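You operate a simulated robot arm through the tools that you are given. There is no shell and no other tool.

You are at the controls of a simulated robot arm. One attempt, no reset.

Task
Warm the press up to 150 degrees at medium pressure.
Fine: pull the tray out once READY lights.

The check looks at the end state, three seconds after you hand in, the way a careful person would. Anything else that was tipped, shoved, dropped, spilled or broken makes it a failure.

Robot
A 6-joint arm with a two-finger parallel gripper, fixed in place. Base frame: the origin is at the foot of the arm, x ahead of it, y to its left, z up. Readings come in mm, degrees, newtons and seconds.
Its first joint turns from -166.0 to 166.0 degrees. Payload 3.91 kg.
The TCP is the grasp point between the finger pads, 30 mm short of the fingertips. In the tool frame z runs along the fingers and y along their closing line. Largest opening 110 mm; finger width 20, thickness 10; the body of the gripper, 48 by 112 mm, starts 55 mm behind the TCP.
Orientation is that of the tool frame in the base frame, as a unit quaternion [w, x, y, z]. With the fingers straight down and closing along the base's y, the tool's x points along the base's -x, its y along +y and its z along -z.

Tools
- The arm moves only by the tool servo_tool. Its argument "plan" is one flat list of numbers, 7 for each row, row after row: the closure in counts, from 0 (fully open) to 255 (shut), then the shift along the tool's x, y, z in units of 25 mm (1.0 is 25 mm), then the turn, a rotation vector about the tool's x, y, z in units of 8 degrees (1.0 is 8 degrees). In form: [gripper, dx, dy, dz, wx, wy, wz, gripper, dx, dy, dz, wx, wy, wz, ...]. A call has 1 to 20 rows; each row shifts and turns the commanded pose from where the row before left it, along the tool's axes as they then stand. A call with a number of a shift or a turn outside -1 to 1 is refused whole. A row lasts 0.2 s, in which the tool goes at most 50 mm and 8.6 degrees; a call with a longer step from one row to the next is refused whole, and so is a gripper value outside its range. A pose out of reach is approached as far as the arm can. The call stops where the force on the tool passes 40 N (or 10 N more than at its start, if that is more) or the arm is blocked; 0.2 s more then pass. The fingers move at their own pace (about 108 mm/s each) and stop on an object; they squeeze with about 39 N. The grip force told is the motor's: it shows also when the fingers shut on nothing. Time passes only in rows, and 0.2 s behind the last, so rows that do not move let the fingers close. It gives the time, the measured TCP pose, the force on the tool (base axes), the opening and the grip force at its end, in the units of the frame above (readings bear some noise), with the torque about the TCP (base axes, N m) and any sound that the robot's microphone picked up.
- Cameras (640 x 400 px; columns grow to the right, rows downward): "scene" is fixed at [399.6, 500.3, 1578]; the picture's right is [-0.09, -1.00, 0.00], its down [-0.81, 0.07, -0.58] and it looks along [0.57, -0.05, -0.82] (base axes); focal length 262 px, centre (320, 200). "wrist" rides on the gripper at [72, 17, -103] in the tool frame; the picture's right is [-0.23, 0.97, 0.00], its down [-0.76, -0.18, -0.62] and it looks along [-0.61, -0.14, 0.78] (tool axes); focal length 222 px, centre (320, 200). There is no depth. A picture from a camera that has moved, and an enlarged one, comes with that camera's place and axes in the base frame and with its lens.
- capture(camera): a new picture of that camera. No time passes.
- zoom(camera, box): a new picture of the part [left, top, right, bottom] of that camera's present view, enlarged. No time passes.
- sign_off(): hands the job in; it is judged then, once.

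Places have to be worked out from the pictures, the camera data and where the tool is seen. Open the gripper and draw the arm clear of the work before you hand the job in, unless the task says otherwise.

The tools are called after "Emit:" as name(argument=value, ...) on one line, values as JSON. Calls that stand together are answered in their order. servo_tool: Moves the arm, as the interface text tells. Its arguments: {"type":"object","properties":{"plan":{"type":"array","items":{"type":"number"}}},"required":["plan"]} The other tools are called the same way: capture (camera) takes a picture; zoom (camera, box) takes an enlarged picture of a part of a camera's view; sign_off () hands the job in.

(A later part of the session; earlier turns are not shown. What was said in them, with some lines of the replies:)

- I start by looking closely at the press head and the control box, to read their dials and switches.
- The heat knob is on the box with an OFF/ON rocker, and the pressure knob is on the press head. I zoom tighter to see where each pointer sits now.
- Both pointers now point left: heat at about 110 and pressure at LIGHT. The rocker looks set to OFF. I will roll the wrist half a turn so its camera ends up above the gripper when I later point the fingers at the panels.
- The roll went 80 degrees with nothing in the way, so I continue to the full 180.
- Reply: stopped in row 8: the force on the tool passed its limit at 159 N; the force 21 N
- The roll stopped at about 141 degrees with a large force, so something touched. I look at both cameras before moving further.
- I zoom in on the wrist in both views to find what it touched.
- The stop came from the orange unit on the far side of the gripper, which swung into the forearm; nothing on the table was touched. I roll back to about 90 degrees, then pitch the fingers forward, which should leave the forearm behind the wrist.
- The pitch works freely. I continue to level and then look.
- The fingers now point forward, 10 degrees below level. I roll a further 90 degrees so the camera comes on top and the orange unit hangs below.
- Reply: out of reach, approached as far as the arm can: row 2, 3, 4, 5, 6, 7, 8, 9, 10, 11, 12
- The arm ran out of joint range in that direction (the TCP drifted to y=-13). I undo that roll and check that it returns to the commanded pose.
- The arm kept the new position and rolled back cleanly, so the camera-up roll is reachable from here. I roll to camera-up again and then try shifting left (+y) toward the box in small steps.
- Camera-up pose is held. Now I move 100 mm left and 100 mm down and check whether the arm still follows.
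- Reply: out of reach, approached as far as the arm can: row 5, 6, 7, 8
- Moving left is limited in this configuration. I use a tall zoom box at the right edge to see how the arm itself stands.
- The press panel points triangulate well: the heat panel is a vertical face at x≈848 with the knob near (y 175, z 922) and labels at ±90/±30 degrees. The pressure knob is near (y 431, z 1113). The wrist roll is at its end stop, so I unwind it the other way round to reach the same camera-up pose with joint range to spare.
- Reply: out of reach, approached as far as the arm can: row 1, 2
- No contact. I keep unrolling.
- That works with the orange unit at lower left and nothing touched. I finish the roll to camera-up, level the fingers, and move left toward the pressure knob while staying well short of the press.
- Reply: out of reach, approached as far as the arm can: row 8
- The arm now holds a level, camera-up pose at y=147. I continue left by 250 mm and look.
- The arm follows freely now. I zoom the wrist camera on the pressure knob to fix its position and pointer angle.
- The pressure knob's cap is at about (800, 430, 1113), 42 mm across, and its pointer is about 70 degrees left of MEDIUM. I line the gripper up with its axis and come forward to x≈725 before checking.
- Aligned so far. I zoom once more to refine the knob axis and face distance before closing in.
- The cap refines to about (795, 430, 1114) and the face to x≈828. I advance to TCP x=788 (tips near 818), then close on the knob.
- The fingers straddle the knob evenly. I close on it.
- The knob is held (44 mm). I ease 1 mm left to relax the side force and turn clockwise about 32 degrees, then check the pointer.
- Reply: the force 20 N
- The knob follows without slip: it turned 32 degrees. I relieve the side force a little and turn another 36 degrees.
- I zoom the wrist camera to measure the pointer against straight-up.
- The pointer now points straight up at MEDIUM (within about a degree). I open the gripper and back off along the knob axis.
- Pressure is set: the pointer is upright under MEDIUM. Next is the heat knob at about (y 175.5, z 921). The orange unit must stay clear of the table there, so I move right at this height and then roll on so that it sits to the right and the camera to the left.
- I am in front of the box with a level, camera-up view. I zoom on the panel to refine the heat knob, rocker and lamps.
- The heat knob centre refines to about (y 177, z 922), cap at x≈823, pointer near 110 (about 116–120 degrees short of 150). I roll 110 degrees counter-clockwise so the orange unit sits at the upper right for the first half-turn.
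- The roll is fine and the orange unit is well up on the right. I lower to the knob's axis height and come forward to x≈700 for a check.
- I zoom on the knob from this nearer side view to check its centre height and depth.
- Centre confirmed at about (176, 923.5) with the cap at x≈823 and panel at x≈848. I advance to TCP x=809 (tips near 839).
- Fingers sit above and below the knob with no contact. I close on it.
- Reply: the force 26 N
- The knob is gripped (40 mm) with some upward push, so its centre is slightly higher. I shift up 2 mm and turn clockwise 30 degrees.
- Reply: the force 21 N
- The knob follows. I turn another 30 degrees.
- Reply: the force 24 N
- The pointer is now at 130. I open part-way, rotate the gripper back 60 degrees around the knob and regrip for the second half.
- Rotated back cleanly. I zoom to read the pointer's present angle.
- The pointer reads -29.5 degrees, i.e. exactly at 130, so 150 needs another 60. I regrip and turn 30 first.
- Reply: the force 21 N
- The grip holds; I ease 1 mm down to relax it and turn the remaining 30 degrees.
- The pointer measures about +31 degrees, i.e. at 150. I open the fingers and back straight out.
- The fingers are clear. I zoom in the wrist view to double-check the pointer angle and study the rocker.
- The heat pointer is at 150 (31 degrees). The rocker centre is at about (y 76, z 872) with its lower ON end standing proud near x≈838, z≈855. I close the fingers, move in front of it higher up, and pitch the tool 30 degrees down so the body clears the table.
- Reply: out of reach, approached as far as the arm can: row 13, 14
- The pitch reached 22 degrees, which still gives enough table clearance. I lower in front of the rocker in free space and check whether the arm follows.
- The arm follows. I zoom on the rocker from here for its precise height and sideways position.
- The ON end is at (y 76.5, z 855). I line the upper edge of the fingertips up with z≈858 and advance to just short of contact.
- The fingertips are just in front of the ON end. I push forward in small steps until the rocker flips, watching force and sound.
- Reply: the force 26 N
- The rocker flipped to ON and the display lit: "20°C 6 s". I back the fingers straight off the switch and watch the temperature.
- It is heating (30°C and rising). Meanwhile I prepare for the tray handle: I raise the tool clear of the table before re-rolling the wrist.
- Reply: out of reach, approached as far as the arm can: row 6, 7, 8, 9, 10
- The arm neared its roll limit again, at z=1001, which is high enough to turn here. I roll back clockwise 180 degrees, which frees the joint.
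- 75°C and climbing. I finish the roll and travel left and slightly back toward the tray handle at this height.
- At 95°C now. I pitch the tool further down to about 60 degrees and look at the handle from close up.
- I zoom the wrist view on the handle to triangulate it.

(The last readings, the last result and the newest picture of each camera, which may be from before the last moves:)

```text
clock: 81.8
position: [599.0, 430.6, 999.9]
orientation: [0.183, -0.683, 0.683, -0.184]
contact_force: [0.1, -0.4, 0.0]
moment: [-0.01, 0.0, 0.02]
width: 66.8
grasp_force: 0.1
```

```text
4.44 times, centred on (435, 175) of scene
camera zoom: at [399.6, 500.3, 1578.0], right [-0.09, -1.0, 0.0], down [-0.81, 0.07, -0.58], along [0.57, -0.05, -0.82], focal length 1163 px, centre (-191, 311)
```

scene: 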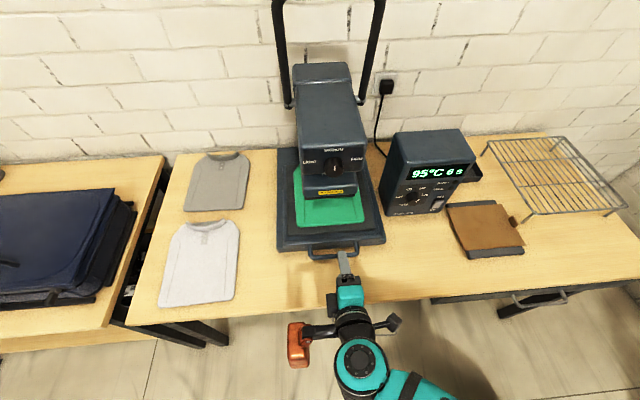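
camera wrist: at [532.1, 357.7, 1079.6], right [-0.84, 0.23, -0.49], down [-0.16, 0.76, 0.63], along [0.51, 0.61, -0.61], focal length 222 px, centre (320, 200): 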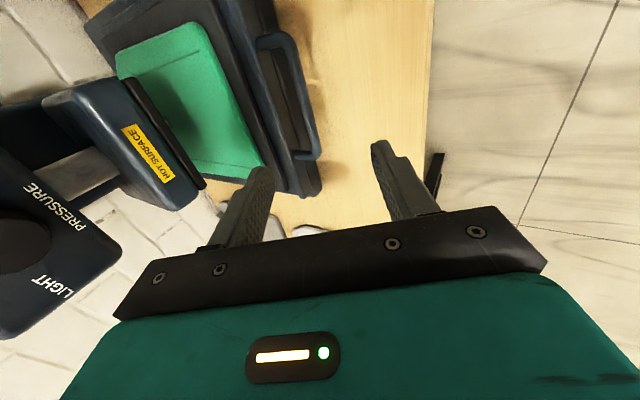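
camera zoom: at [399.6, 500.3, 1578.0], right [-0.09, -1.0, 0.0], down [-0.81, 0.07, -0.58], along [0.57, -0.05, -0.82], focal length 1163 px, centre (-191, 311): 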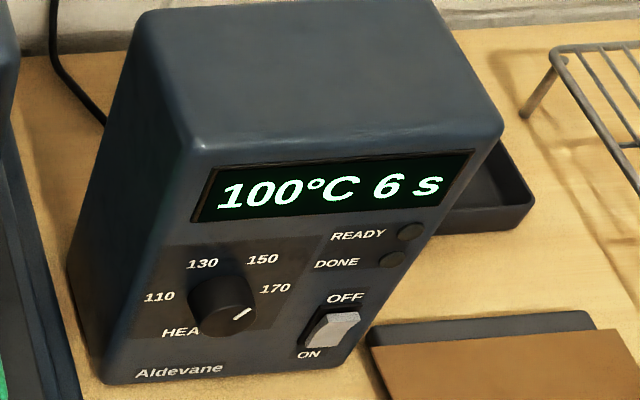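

The bar of the handle lies near x≈703, z≈850, about 40 mm in front of the tray. I approach along the tool axis to about 70 mm short with the fingers part open, then look again.

Emit:
servo_tool(plan=[160, 0, -0.121, 0.894, 0, 0, 0, 160, 0, -0.121, 0.894, 0, 0, 0, 160, 0, -0.121, 0.894, 0, 0, 0, 160, 0, -0.121, 0.894, 0, 0, 0, 160, 0, -0.121, 0.894, 0, 0, 0])

Emit:
capture(camera="wrist")

Emit:
capture(camera="scene")

```text
clock: 83.0
position: [668.4, 430.0, 909.3]
orientation: [-0.184, 0.683, -0.682, 0.184]
contact_force: [0.2, -0.7, 0.4]
moment: [0.02, -0.02, -0.02]
width: 41.2
grasp_force: 0.1
```

```text
taken
camera wrist: at [600.4, 357.7, 990.3], right [-0.84, 0.23, -0.49], down [-0.16, 0.76, 0.63], along [0.52, 0.61, -0.61], focal length 222 px, centre (320, 200)
```

wrist: 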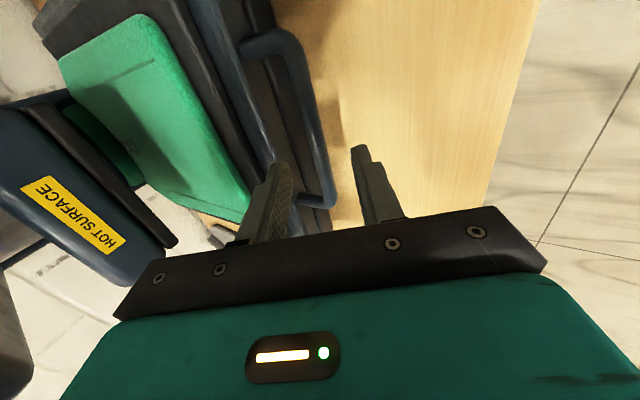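

```text
taken
```

scene: 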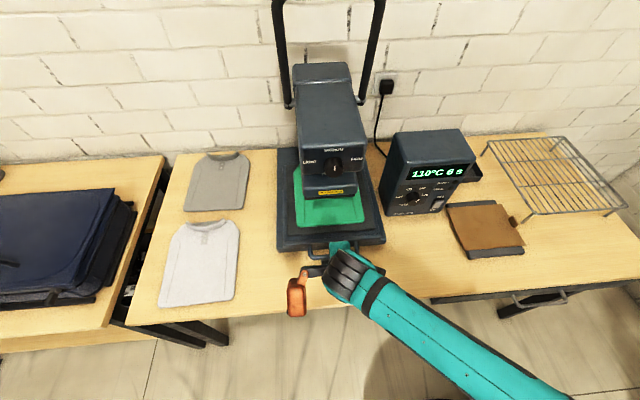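

The bar lies between the two fingers in this view. I zoom to compute its line against the grasp axis.

Emit:
zoom(camera="wrist", box=[230, 10, 400, 240])

```text
1.74 times, centred on (315, 125) of wrist
camera zoom: at [600.4, 357.7, 990.3], right [-0.84, 0.23, -0.49], down [-0.16, 0.76, 0.63], along [0.52, 0.61, -0.61], focal length 386 px, centre (329, 330)
```

zoom: 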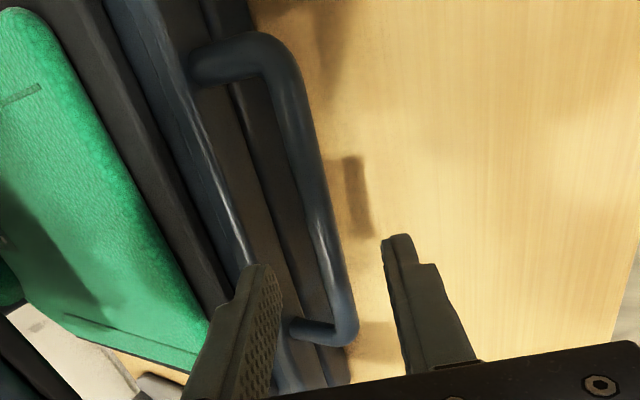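

The bar is only about 2 mm off the grasp axis and 64–70 mm ahead. I narrow the fingers to about 28 mm so the far one fits the gap, correct sideways and advance 45 mm.

Emit:
servo_tool(plan=[190, 0, -0.08, 0, 0, 0, 0, 190, 0, 0, 0, 0, 0, 0, 190, 0, 0, 0.6, 0, 0, 0, 190, 0, 0, 0.6, 0, 0, 0, 190, 0, 0, 0.6, 0, 0, 0])

Emit:
zoom(camera="wrist", box=[230, 10, 400, 240])

Emit:
zoom(camera="scene", box=[270, 210, 400, 290])

```text
clock: 84.2
position: [693.3, 430.9, 872.0]
orientation: [0.182, -0.683, 0.683, -0.185]
contact_force: [0.2, 0.1, 0.4]
moment: [-0.03, -0.02, 0.03]
width: 28.0
grasp_force: 0.0
```

```text
1.74 times, centred on (315, 125) of wrist
camera zoom: at [625.6, 357.3, 952.0], right [-0.84, 0.23, -0.49], down [-0.16, 0.76, 0.63], along [0.52, 0.61, -0.61], focal length 386 px, centre (329, 330)
```

zoom: 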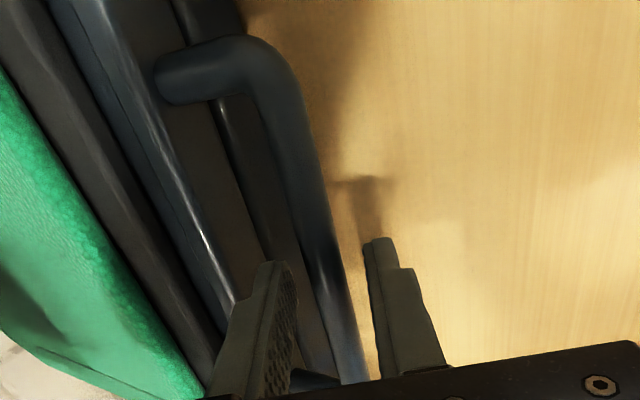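

```text
4.92 times, centred on (335, 250) of scene
camera zoom: at [399.6, 500.3, 1578.0], right [-0.09, -1.0, 0.0], down [-0.81, 0.07, -0.58], along [0.57, -0.05, -0.82], focal length 1288 px, centre (246, -46)
```

zoom: 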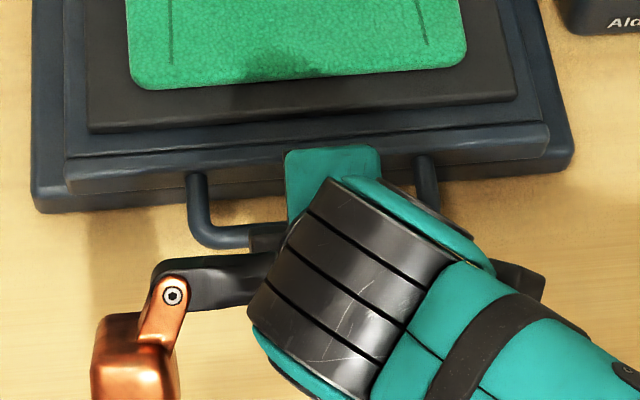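

The bar sits between the fingers, about 20 mm beyond the TCP. I advance 10 mm more so the tips pass behind the bar, and check the display.

Emit:
servo_tool(plan=[190, 0, 0.03, 0.2, 0, 0, 0, 190, 0, 0.03, 0.2, 0, 0, 0])

Emit:
zoom(camera="wrist", box=[230, 60, 400, 240])

Emit:
zoom(camera="scene", box=[390, 130, 480, 220])

```text
clock: 84.8
position: [695.2, 429.5, 862.6]
orientation: [-0.183, 0.683, -0.683, 0.185]
contact_force: [-0.3, -0.6, -0.8]
moment: [-0.04, -0.01, 0.01]
width: 28.1
grasp_force: 0.0
```

```text
2.22 times, centred on (315, 150) of wrist
camera zoom: at [628.9, 357.5, 942.4], right [-0.84, 0.23, -0.49], down [-0.16, 0.76, 0.63], along [0.52, 0.6, -0.61], focal length 494 px, centre (331, 311)
```

zoom: 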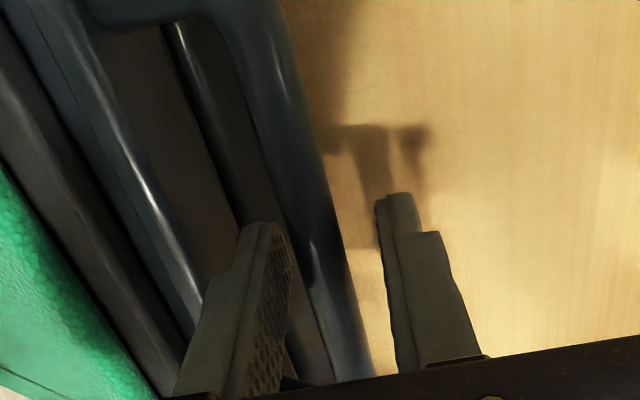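

```text
4.44 times, centred on (435, 175) of scene
camera zoom: at [399.6, 500.3, 1578.0], right [-0.09, -1.0, 0.0], down [-0.81, 0.07, -0.58], along [0.57, -0.05, -0.82], focal length 1163 px, centre (-191, 311)
```

zoom: 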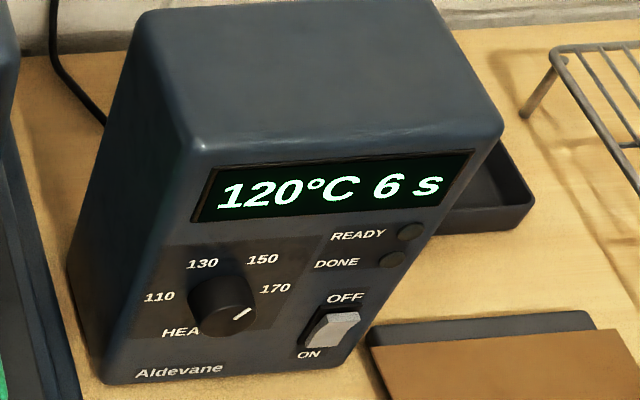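

120°C, fingers straddle the bar. I nudge 3 mm toward the press and 4 mm deeper, then wait for READY.

Emit:
servo_tool(plan=[190, 0, -0.12, 0.16, 0, 0, 0, 190, 0, 0, 0, 0, 0, 0, 190, 0, 0, 0, 0, 0, 0, 190, 0, 0, 0, 0, 0, 0, 190, 0, 0, 0, 0, 0, 0, 190, 0, 0, 0, 0, 0, 0, 190, 0, 0, 0, 0, 0, 0, 190, 0, 0, 0, 0, 0, 0, 190, 0, 0, 0, 0, 0, 0, 190, 0, 0, 0, 0, 0, 0, 190, 0, 0, 0, 0, 0, 0, 190, 0, 0, 0, 0, 0, 0, 190, 0, 0, 0, 0, 0, 0, 190, 0, 0, 0, 0, 0, 0, 190, 0, 0, 0, 0, 0, 0])

Emit:
zoom(camera="scene", box=[390, 130, 480, 220])

Emit:
zoom(camera="wrist", box=[230, 60, 400, 240])

```text
clock: 88.0
position: [701.4, 428.5, 860.6]
orientation: [-0.182, 0.684, -0.682, 0.184]
contact_force: [-0.3, 0.2, 0.1]
moment: [-0.01, -0.01, 0.0]
width: 27.8
grasp_force: 0.0
```

```text
4.44 times, centred on (435, 175) of scene
camera zoom: at [399.6, 500.3, 1578.0], right [-0.09, -1.0, 0.0], down [-0.81, 0.07, -0.58], along [0.57, -0.05, -0.82], focal length 1163 px, centre (-191, 311)
```

zoom: 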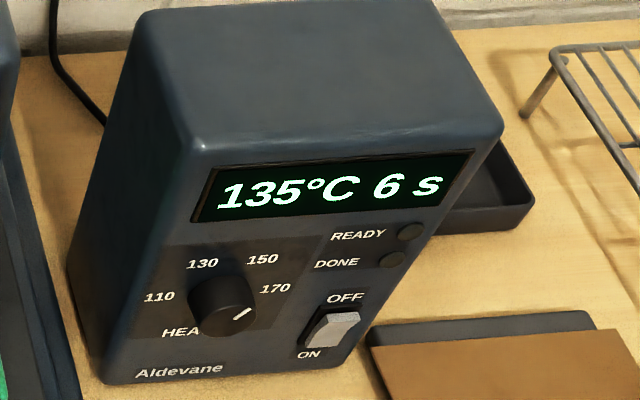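

```text
2.22 times, centred on (315, 150) of wrist
camera zoom: at [633.7, 357.5, 940.6], right [-0.84, 0.23, -0.49], down [-0.16, 0.76, 0.63], along [0.52, 0.61, -0.61], focal length 494 px, centre (331, 311)
```

zoom: 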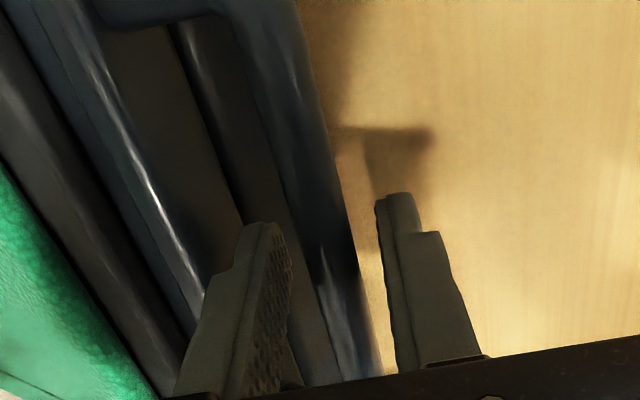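

135°C. I wait another 4 seconds for READY without moving.

Emit:
servo_tool(plan=[190, 0, 0, 0, 0, 0, 0, 190, 0, 0, 0, 0, 0, 0, 190, 0, 0, 0, 0, 0, 0, 190, 0, 0, 0, 0, 0, 0, 190, 0, 0, 0, 0, 0, 0, 190, 0, 0, 0, 0, 0, 0, 190, 0, 0, 0, 0, 0, 0, 190, 0, 0, 0, 0, 0, 0, 190, 0, 0, 0, 0, 0, 0, 190, 0, 0, 0, 0, 0, 0, 190, 0, 0, 0, 0, 0, 0, 190, 0, 0, 0, 0, 0, 0, 190, 0, 0, 0, 0, 0, 0, 190, 0, 0, 0, 0, 0, 0, 190, 0, 0, 0, 0, 0, 0, 190, 0, 0, 0, 0, 0, 0, 190, 0, 0, 0, 0, 0, 0, 190, 0, 0, 0, 0, 0, 0])

Emit:
zoom(camera="scene", box=[390, 130, 480, 220])

```text
clock: 91.8
position: [700.3, 430.6, 860.3]
orientation: [-0.183, 0.683, -0.683, 0.184]
contact_force: [0.3, -0.2, -0.5]
moment: [0.0, 0.02, -0.01]
width: 28.1
grasp_force: 0.0
```

```text
4.44 times, centred on (435, 175) of scene
camera zoom: at [399.6, 500.3, 1578.0], right [-0.09, -1.0, 0.0], down [-0.81, 0.07, -0.58], along [0.57, -0.05, -0.82], focal length 1163 px, centre (-191, 311)
```

zoom: 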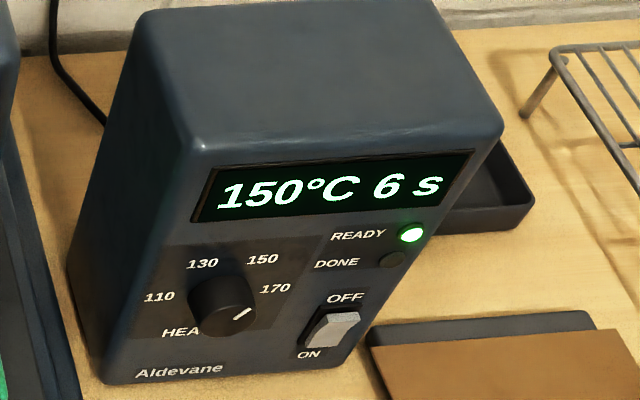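

READY is lit at 150°C. I close on the handle bar now.

Emit:
servo_tool(plan=[255, 0, 0, 0, 0, 0, 0, 255, 0, 0, 0, 0, 0, 0, 255, 0, 0, 0, 0, 0, 0])

Emit:
zoom(camera="wrist", box=[230, 60, 400, 240])

```text
clock: 92.6
position: [700.2, 430.3, 860.0]
orientation: [0.183, -0.683, 0.683, -0.184]
contact_force: [1.2, -0.1, 1.4]
moment: [-0.34, -0.02, 0.41]
width: 13.3
grasp_force: 45.2
```

```text
2.22 times, centred on (315, 150) of wrist
camera zoom: at [633.7, 357.5, 940.6], right [-0.84, 0.23, -0.49], down [-0.16, 0.76, 0.63], along [0.52, 0.61, -0.61], focal length 494 px, centre (331, 311)
```

zoom: 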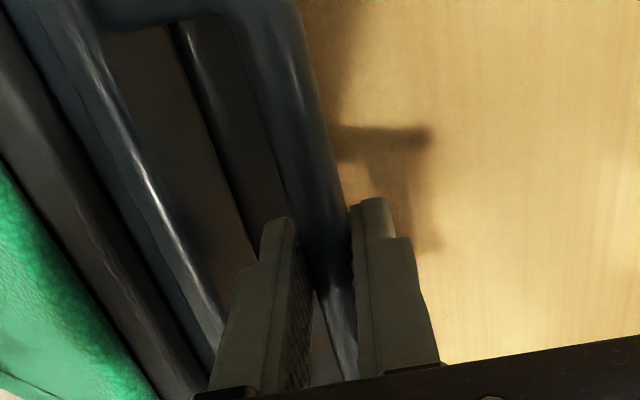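

The bar is held (13 mm). I pull straight back 40 mm gently and check.

Emit:
servo_tool(plan=[255, 0, 0.346, -0.2, 0, 0, 0, 255, 0, 0.346, -0.2, 0, 0, 0, 255, 0, 0.346, -0.2, 0, 0, 0, 255, 0, 0.346, -0.2, 0, 0, 0])

Emit:
zoom(camera="scene", box=[250, 60, 420, 320])

```text
clock: 93.6
position: [660.9, 430.7, 861.1]
orientation: [-0.181, 0.683, -0.683, 0.184]
contact_force: [-0.4, 2.8, -3.7]
moment: [-0.04, 0.01, 0.51]
width: 13.6
grasp_force: 45.5
```

```text
1.54 times, centred on (335, 190) of scene
camera zoom: at [399.6, 500.3, 1578.0], right [-0.09, -1.0, 0.0], down [-0.81, 0.07, -0.58], along [0.57, -0.05, -0.82], focal length 403 px, centre (297, 215)
```

zoom: 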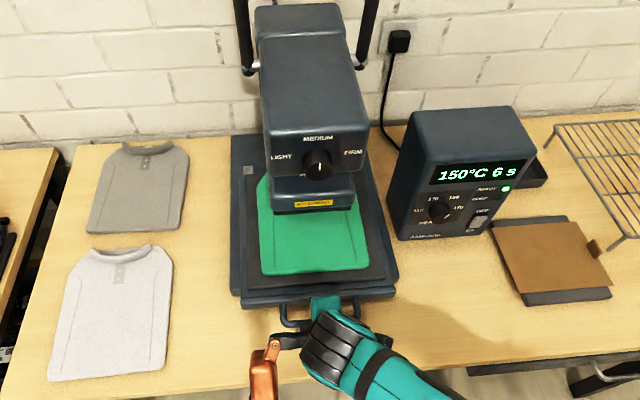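

The tray slides out easily with almost no force. I keep pulling in 10 mm rows, watching for an end stop.

Emit:
servo_tool(plan=[255, 0, 0.346, -0.2, 0, 0, 0, 255, 0, 0.346, -0.2, 0, 0, 0, 255, 0, 0.346, -0.2, 0, 0, 0, 255, 0, 0.346, -0.2, 0, 0, 0, 255, 0, 0.346, -0.2, 0, 0, 0, 255, 0, 0.346, -0.2, 0, 0, 0])

Emit:
zoom(camera="scene", box=[250, 60, 420, 320])

```text
clock: 95.0
position: [601.1, 430.6, 859.7]
orientation: [0.183, -0.682, 0.684, -0.185]
contact_force: [-0.9, -0.8, -4.9]
moment: [-0.29, 0.04, 0.49]
width: 13.8
grasp_force: 45.2
```

```text
1.54 times, centred on (335, 190) of scene
camera zoom: at [399.6, 500.3, 1578.0], right [-0.09, -1.0, 0.0], down [-0.81, 0.07, -0.58], along [0.57, -0.05, -0.82], focal length 403 px, centre (297, 215)
```

zoom: 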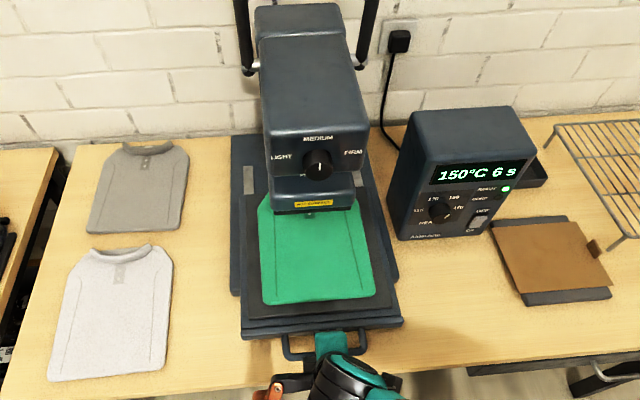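

100 mm out and still free. I continue pulling toward the end stop.

Emit:
servo_tool(plan=[255, 0, 0.346, -0.2, 0, 0, 0, 255, 0, 0.346, -0.2, 0, 0, 0, 255, 0, 0.346, -0.2, 0, 0, 0, 255, 0, 0.346, -0.2, 0, 0, 0, 255, 0, 0.346, -0.2, 0, 0, 0])

Emit:
zoom(camera="scene", box=[250, 60, 420, 320])

```text
clock: 96.2
position: [551.8, 429.9, 861.4]
orientation: [-0.182, 0.683, -0.682, 0.185]
contact_force: [0.7, 0.2, -6.9]
moment: [-0.18, 0.06, 0.49]
width: 13.9
grasp_force: 44.8
```

```text
1.54 times, centred on (335, 190) of scene
camera zoom: at [399.6, 500.3, 1578.0], right [-0.09, -1.0, 0.0], down [-0.81, 0.07, -0.58], along [0.57, -0.05, -0.82], focal length 403 px, centre (297, 215)
```

zoom: 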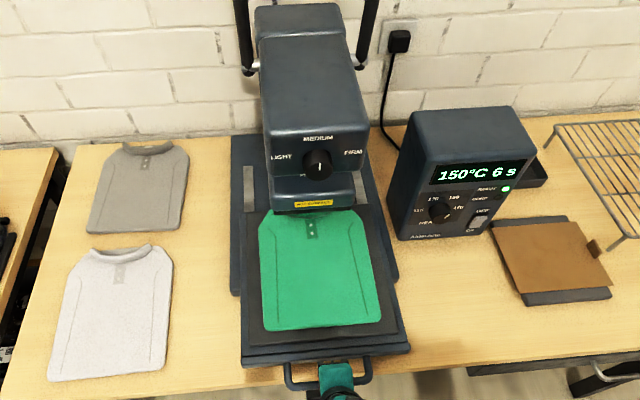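

150 mm out, the shirt is nearly clear of the head and still no stop. I go on in smaller steps.

Emit:
servo_tool(plan=[255, 0, 0.277, -0.16, 0, 0, 0, 255, 0, 0.277, -0.16, 0, 0, 0, 255, 0, 0.277, -0.16, 0, 0, 0])

Emit:
zoom(camera="scene", box=[250, 60, 420, 320])

```text
clock: 97.0
position: [527.3, 429.8, 861.3]
orientation: [0.183, -0.682, 0.683, -0.185]
contact_force: [0.5, -5.9, -9.7]
moment: [-0.37, 0.03, 0.4]
width: 13.5
grasp_force: 44.8
```

```text
1.54 times, centred on (335, 190) of scene
camera zoom: at [399.6, 500.3, 1578.0], right [-0.09, -1.0, 0.0], down [-0.81, 0.07, -0.58], along [0.57, -0.05, -0.82], focal length 403 px, centre (297, 215)
```

zoom: 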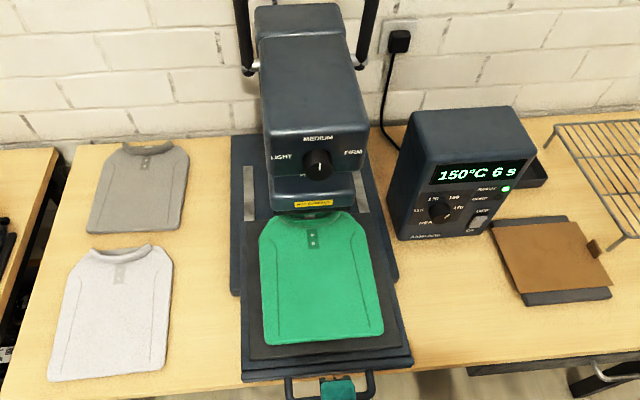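

177 mm is out. I ease 1 mm down to relieve the vertical load and continue carefully.

Emit:
servo_tool(plan=[255, 0, 0.297, -0.125, 0, 0, 0, 255, 0, 0.277, -0.16, 0, 0, 0, 255, 0, 0.277, -0.16, 0, 0, 0])

Emit:
zoom(camera="scene", box=[250, 60, 420, 320])

```text
clock: 97.8
position: [502.6, 430.4, 860.8]
orientation: [-0.183, 0.683, -0.683, 0.184]
contact_force: [0.1, -3.6, 7.1]
moment: [-0.07, 0.0, 0.56]
width: 13.8
grasp_force: 44.7
```

```text
1.54 times, centred on (335, 190) of scene
camera zoom: at [399.6, 500.3, 1578.0], right [-0.09, -1.0, 0.0], down [-0.81, 0.07, -0.58], along [0.57, -0.05, -0.82], focal length 403 px, centre (297, 215)
```

zoom: 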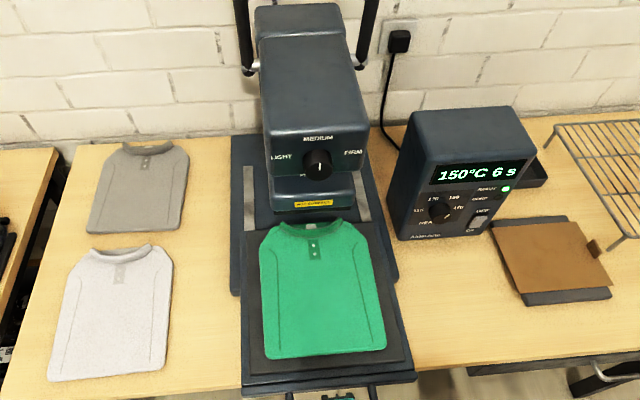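

200 mm out; the shirt is fully clear of the head. I probe gently further for the end stop.

Emit:
servo_tool(plan=[255, 0, 0.208, -0.12, 0, 0, 0, 255, 0, 0.208, -0.12, 0, 0, 0])

Emit:
zoom(camera="scene", box=[250, 60, 420, 320])

```text
clock: 98.4
position: [490.6, 429.8, 861.5]
orientation: [0.183, -0.683, 0.683, -0.184]
contact_force: [0.7, -8.6, 10.7]
moment: [-0.19, -0.07, 0.56]
width: 13.8
grasp_force: 45.3
```

```text
1.54 times, centred on (335, 190) of scene
camera zoom: at [399.6, 500.3, 1578.0], right [-0.09, -1.0, 0.0], down [-0.81, 0.07, -0.58], along [0.57, -0.05, -0.82], focal length 403 px, centre (297, 215)
```

zoom: 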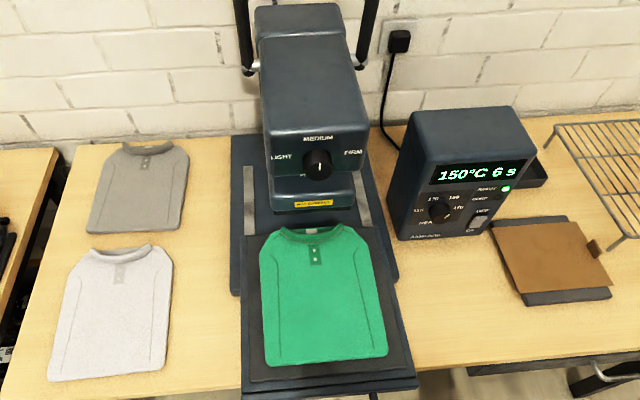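

210 mm and still sliding. I relieve the small side forces and probe another 18 mm.

Emit:
servo_tool(plan=[255, 0.03, 0.194, -0.144, 0, 0, 0, 255, 0, 0.208, -0.12, 0, 0, 0, 255, 0, 0.208, -0.12, 0, 0, 0])

Emit:
zoom(camera="scene", box=[250, 60, 420, 320])

```text
clock: 99.2
position: [471.9, 430.5, 860.7]
orientation: [-0.184, 0.683, -0.683, 0.184]
contact_force: [0.1, 1.2, 1.6]
moment: [0.52, 0.03, 0.91]
width: 13.7
grasp_force: 45.3
```

```text
1.54 times, centred on (335, 190) of scene
camera zoom: at [399.6, 500.3, 1578.0], right [-0.09, -1.0, 0.0], down [-0.81, 0.07, -0.58], along [0.57, -0.05, -0.82], focal length 403 px, centre (297, 215)
```

zoom: 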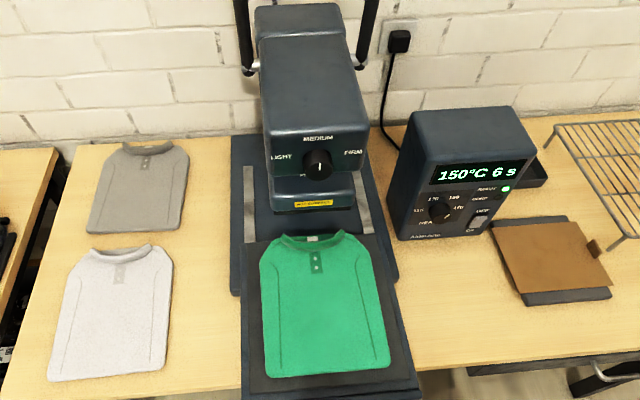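

228 mm and still free. I continue a little, also checking the wrist view.

Emit:
servo_tool(plan=[255, 0, 0.208, -0.12, 0, 0, 0, 255, 0, 0.208, -0.12, 0, 0, 0, 255, 0, 0.208, -0.12, 0, 0, 0])

Emit:
zoom(camera="scene", box=[250, 100, 420, 360])

Emit:
capture(camera="wrist")

```text
clock: 100.0
position: [455.7, 428.6, 860.5]
orientation: [-0.182, 0.684, -0.682, 0.184]
contact_force: [1.0, 4.4, 5.5]
moment: [-0.15, -0.05, 0.53]
width: 13.5
grasp_force: 45.3
```

```text
1.54 times, centred on (335, 230) of scene
camera zoom: at [399.6, 500.3, 1578.0], right [-0.09, -1.0, 0.0], down [-0.81, 0.07, -0.58], along [0.57, -0.05, -0.82], focal length 403 px, centre (297, 154)
```

zoom: 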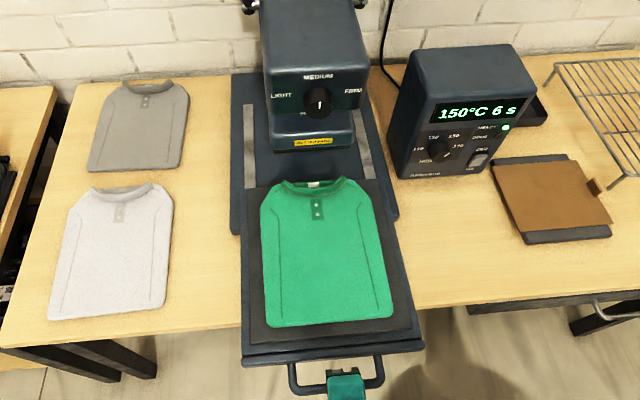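

```text
taken
camera wrist: at [388.2, 357.5, 940.6], right [-0.84, 0.23, -0.49], down [-0.16, 0.76, 0.63], along [0.52, 0.6, -0.61], focal length 222 px, centre (320, 200)
```

wrist: 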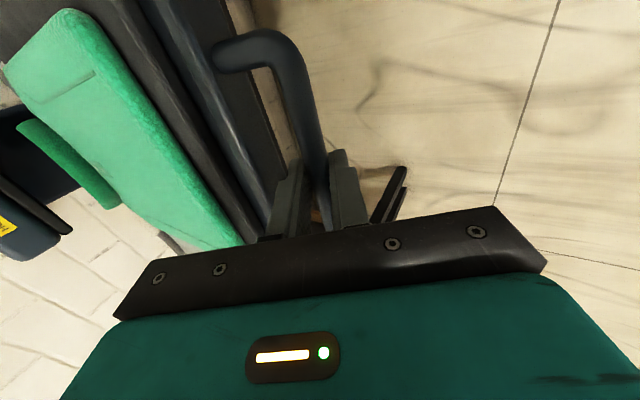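

245 mm out; the gripper carries no tray weight, so the rails hold it. I probe a bit further for the stop.

Emit:
servo_tool(plan=[255, 0, 0.208, -0.12, 0, 0, 0, 255, 0, 0.208, -0.12, 0, 0, 0])

Emit:
zoom(camera="scene", box=[250, 100, 420, 360])

```text
clock: 100.6
position: [442.5, 429.2, 860.6]
orientation: [0.183, -0.682, 0.683, -0.184]
contact_force: [0.0, 10.8, 6.1]
moment: [-0.38, 0.0, 0.4]
width: 13.6
grasp_force: 44.9
```

```text
1.54 times, centred on (335, 230) of scene
camera zoom: at [399.6, 500.3, 1578.0], right [-0.09, -1.0, 0.0], down [-0.81, 0.07, -0.58], along [0.57, -0.05, -0.82], focal length 403 px, centre (297, 154)
```

zoom: 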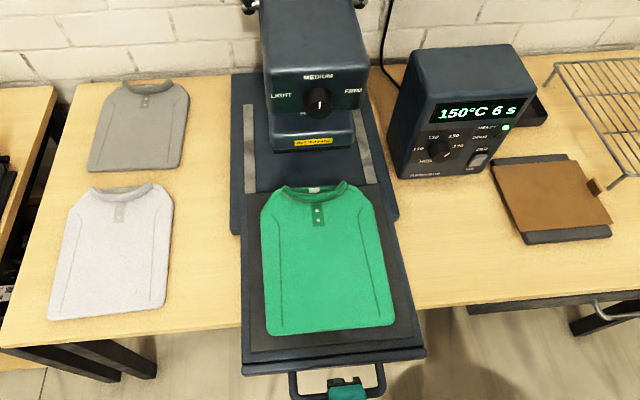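

Still moving at 258 mm. I relieve the sideways force and probe again.

Emit:
servo_tool(plan=[255, -0.03, 0.208, -0.12, 0, 0, 0, 255, 0, 0.208, -0.12, 0, 0, 0, 255, 0, 0.208, -0.12, 0, 0, 0])

Emit:
zoom(camera="scene", box=[250, 100, 420, 360])

```text
clock: 101.4
position: [424.5, 430.9, 860.2]
orientation: [-0.182, 0.683, -0.683, 0.184]
contact_force: [0.8, 4.4, 8.8]
moment: [-0.07, 0.01, 0.58]
width: 13.8
grasp_force: 45.2
```

```text
1.54 times, centred on (335, 230) of scene
camera zoom: at [399.6, 500.3, 1578.0], right [-0.09, -1.0, 0.0], down [-0.81, 0.07, -0.58], along [0.57, -0.05, -0.82], focal length 403 px, centre (297, 154)
```

zoom: 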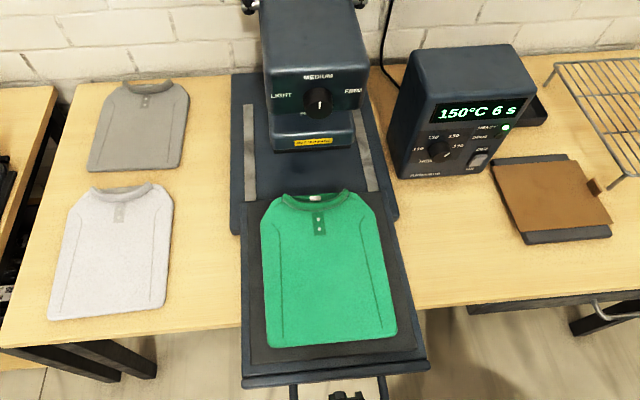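

276 mm out. One more short probe for the stop, since a good overlap with the base remains.

Emit:
servo_tool(plan=[255, 0, 0.208, -0.12, 0, 0, 0, 255, 0, 0.208, -0.12, 0, 0, 0])

Emit:
zoom(camera="scene", box=[250, 100, 420, 360])

Emit:
zoom(camera="scene", box=[270, 140, 400, 240])

```text
clock: 102.0
position: [411.7, 430.5, 861.7]
orientation: [0.182, -0.682, 0.684, -0.184]
contact_force: [-0.3, -3.7, 15.0]
moment: [-0.91, -0.12, 0.13]
width: 13.7
grasp_force: 44.6
```

```text
1.54 times, centred on (335, 230) of scene
camera zoom: at [399.6, 500.3, 1578.0], right [-0.09, -1.0, 0.0], down [-0.81, 0.07, -0.58], along [0.57, -0.05, -0.82], focal length 403 px, centre (297, 154)
```

zoom: 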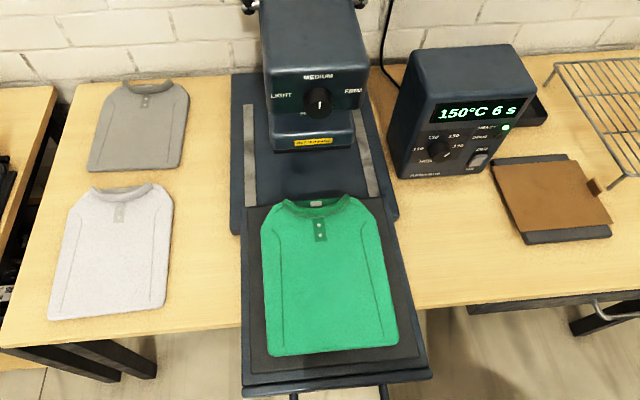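

```text
4.00 times, centred on (335, 190) of scene
camera zoom: at [399.6, 500.3, 1578.0], right [-0.09, -1.0, 0.0], down [-0.81, 0.07, -0.58], along [0.57, -0.05, -0.82], focal length 1047 px, centre (260, 240)
```

zoom: 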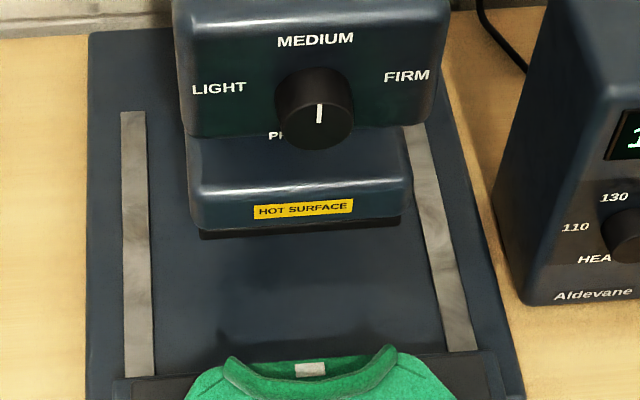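

The tray is 289 mm out, the rails are fully exposed and about 50 mm of overlap remains, so I stop here rather than risk pulling it off. READY is still lit at 150°C. I open the fingers just enough and check that the tray stays put.

Emit:
servo_tool(plan=[255, 0, -0.014, -0.024, 0, 0, 0, 188, 0, 0, 0, 0, 0, 0, 188, 0, 0, 0, 0, 0, 0, 188, 0, 0, 0, 0, 0, 0])

Emit:
zoom(camera="scene", box=[250, 100, 420, 360])

Emit:
capture(camera="wrist")

```text
clock: 103.0
position: [413.1, 429.3, 860.3]
orientation: [0.183, -0.683, 0.683, -0.184]
contact_force: [0.3, 0.5, 0.0]
moment: [-0.02, 0.02, 0.0]
width: 28.9
grasp_force: 0.1
```

```text
1.54 times, centred on (335, 230) of scene
camera zoom: at [399.6, 500.3, 1578.0], right [-0.09, -1.0, 0.0], down [-0.81, 0.07, -0.58], along [0.57, -0.05, -0.82], focal length 403 px, centre (297, 154)
```

zoom: 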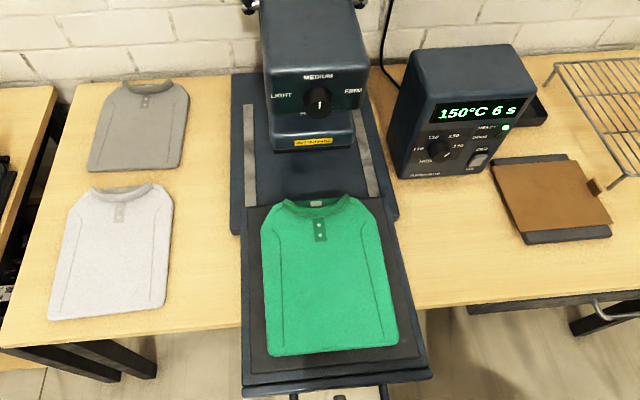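

```text
taken
camera wrist: at [346.1, 357.9, 940.8], right [-0.84, 0.23, -0.49], down [-0.16, 0.76, 0.63], along [0.52, 0.61, -0.61], focal length 222 px, centre (320, 200)
```

wrist: 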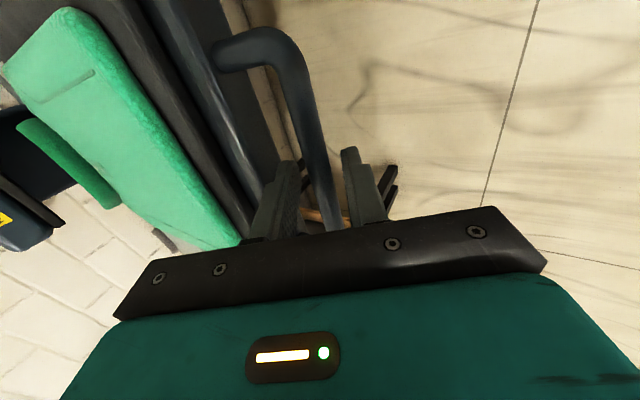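

The tray stays put and level with the fingers open. I withdraw along the tool axis.

Emit:
servo_tool(plan=[188, 0, 0, -0.5, 0, 0, 0, 188, 0, 0, -0.7, 0, 0, 0, 188, 0, 0, -1, 0, 0, 0, 188, 0, 0, -1, 0, 0, 0, 188, 0, 0, -1, 0, 0, 0])

Emit:
capture(camera="wrist")

Emit:
capture(camera="scene")

```text
clock: 104.2
position: [361.3, 429.6, 951.7]
orientation: [-0.183, 0.683, -0.683, 0.184]
contact_force: [-0.9, 0.5, 0.2]
moment: [-0.03, 0.03, 0.03]
width: 28.8
grasp_force: 0.1
```

```text
taken
camera wrist: at [293.8, 357.8, 1031.4], right [-0.84, 0.23, -0.49], down [-0.16, 0.76, 0.63], along [0.52, 0.6, -0.61], focal length 222 px, centre (320, 200)
```

wrist: 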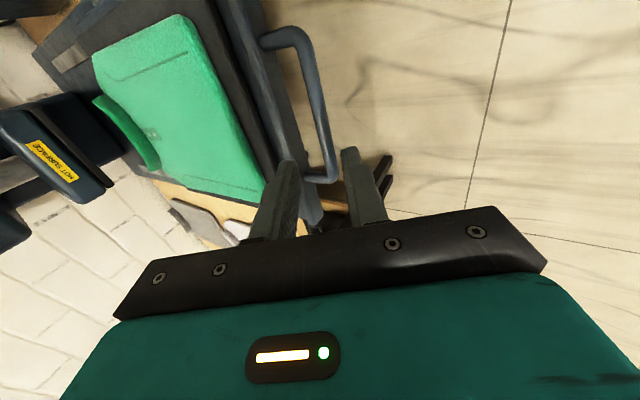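

```text
taken
```

scene: 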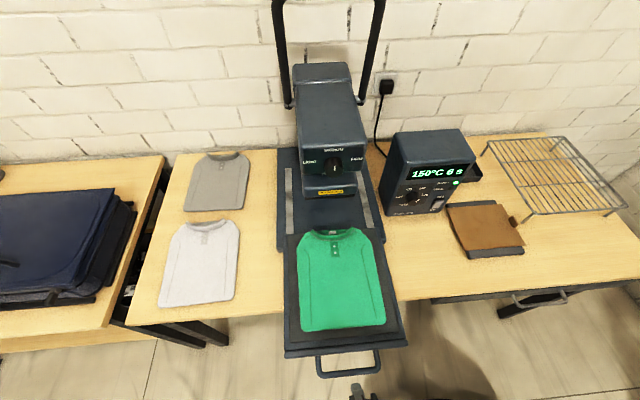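

Clear of the handle. I open fully, lift another 100 mm away, and verify all settings.

Emit:
servo_tool(plan=[0, 0, -0.5, -0.866, 0, 0, 0, 0, 0, -0.5, -0.866, 0, 0, 0, 0, 0, -0.5, -0.866, 0, 0, 0, 0, 0, -0.5, -0.866, 0, 0, 0, 0, 0, 0, 0, 0, 0, 0, 0, 0, 0, 0, 0, 0, 0, 0, 0, 0, 0, 0, 0, 0])

Emit:
zoom(camera="scene", box=[390, 130, 480, 220])

Emit:
zoom(camera="scene", box=[270, 60, 400, 260])

Emit:
capture(camera="scene")

```text
clock: 105.8
position: [360.8, 430.5, 1052.9]
orientation: [0.183, -0.683, 0.683, -0.185]
contact_force: [0.7, 0.3, 0.0]
moment: [-0.01, 0.03, 0.04]
width: 109.8
grasp_force: 0.1
```

```text
4.44 times, centred on (435, 175) of scene
camera zoom: at [399.6, 500.3, 1578.0], right [-0.09, -1.0, 0.0], down [-0.81, 0.07, -0.58], along [0.57, -0.05, -0.82], focal length 1163 px, centre (-191, 311)
```

zoom: 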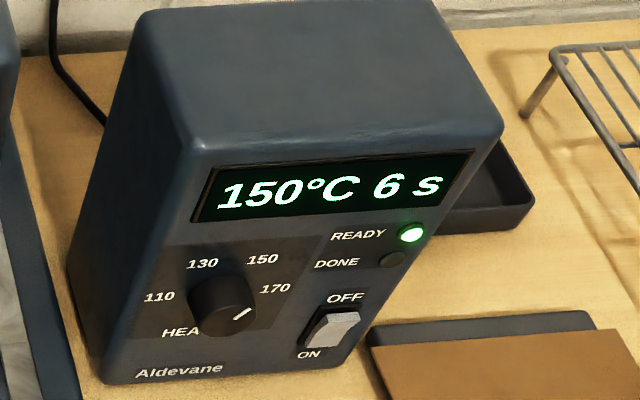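

```text
2.00 times, centred on (335, 160) of scene
camera zoom: at [399.6, 500.3, 1578.0], right [-0.09, -1.0, 0.0], down [-0.81, 0.07, -0.58], along [0.57, -0.05, -0.82], focal length 523 px, centre (290, 280)
```

zoom: 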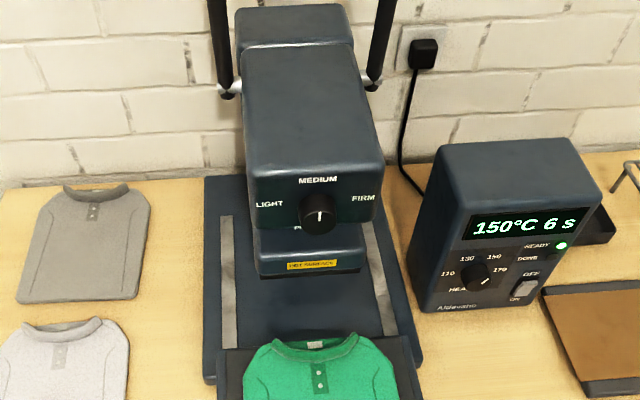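

```text
taken
```

scene: 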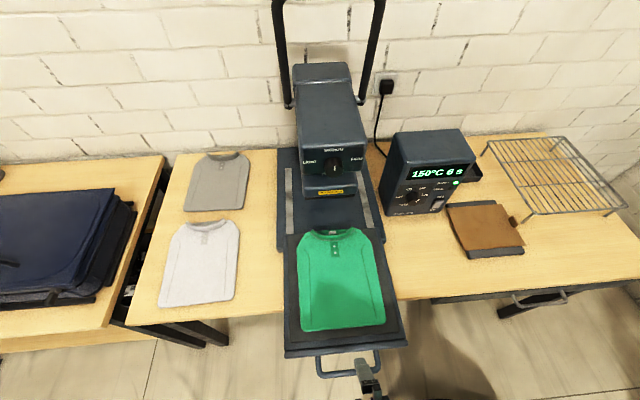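

All settings check out: heat at 150, pressure at MEDIUM, power ON, the display at 150°C with READY lit. The tray is out and steady, and nothing else on the bench has moved. The gripper is open and clear, so I hand in.

Emit:
sign_off()

```text
The job is handed in.
```

The press is at 150°C with pressure on MEDIUM. I pulled the tray out after READY lit, then handed the job in.

- **Controls:** the heat knob points at 150, the pressure knob points at MEDIUM, and the power switch is ON. At my last look the display read 150°C and READY was still lit.
- **Tray:** it is about 289 mm out, with the green shirt fully clear of the press head. I never felt an end stop. I stopped there because I estimated only about 50 mm of tray was still on the base. It stayed level when I let go.
- **Contact along the way:** early on, while I was rolling the wrist, the tool hit something with a 159 N spike and stopped. I believe its side-mounted orange unit touched the arm's own forearm. Nothing on the bench was touched, and everything else looked in place at the end.

The gripper is open and clear of the work.
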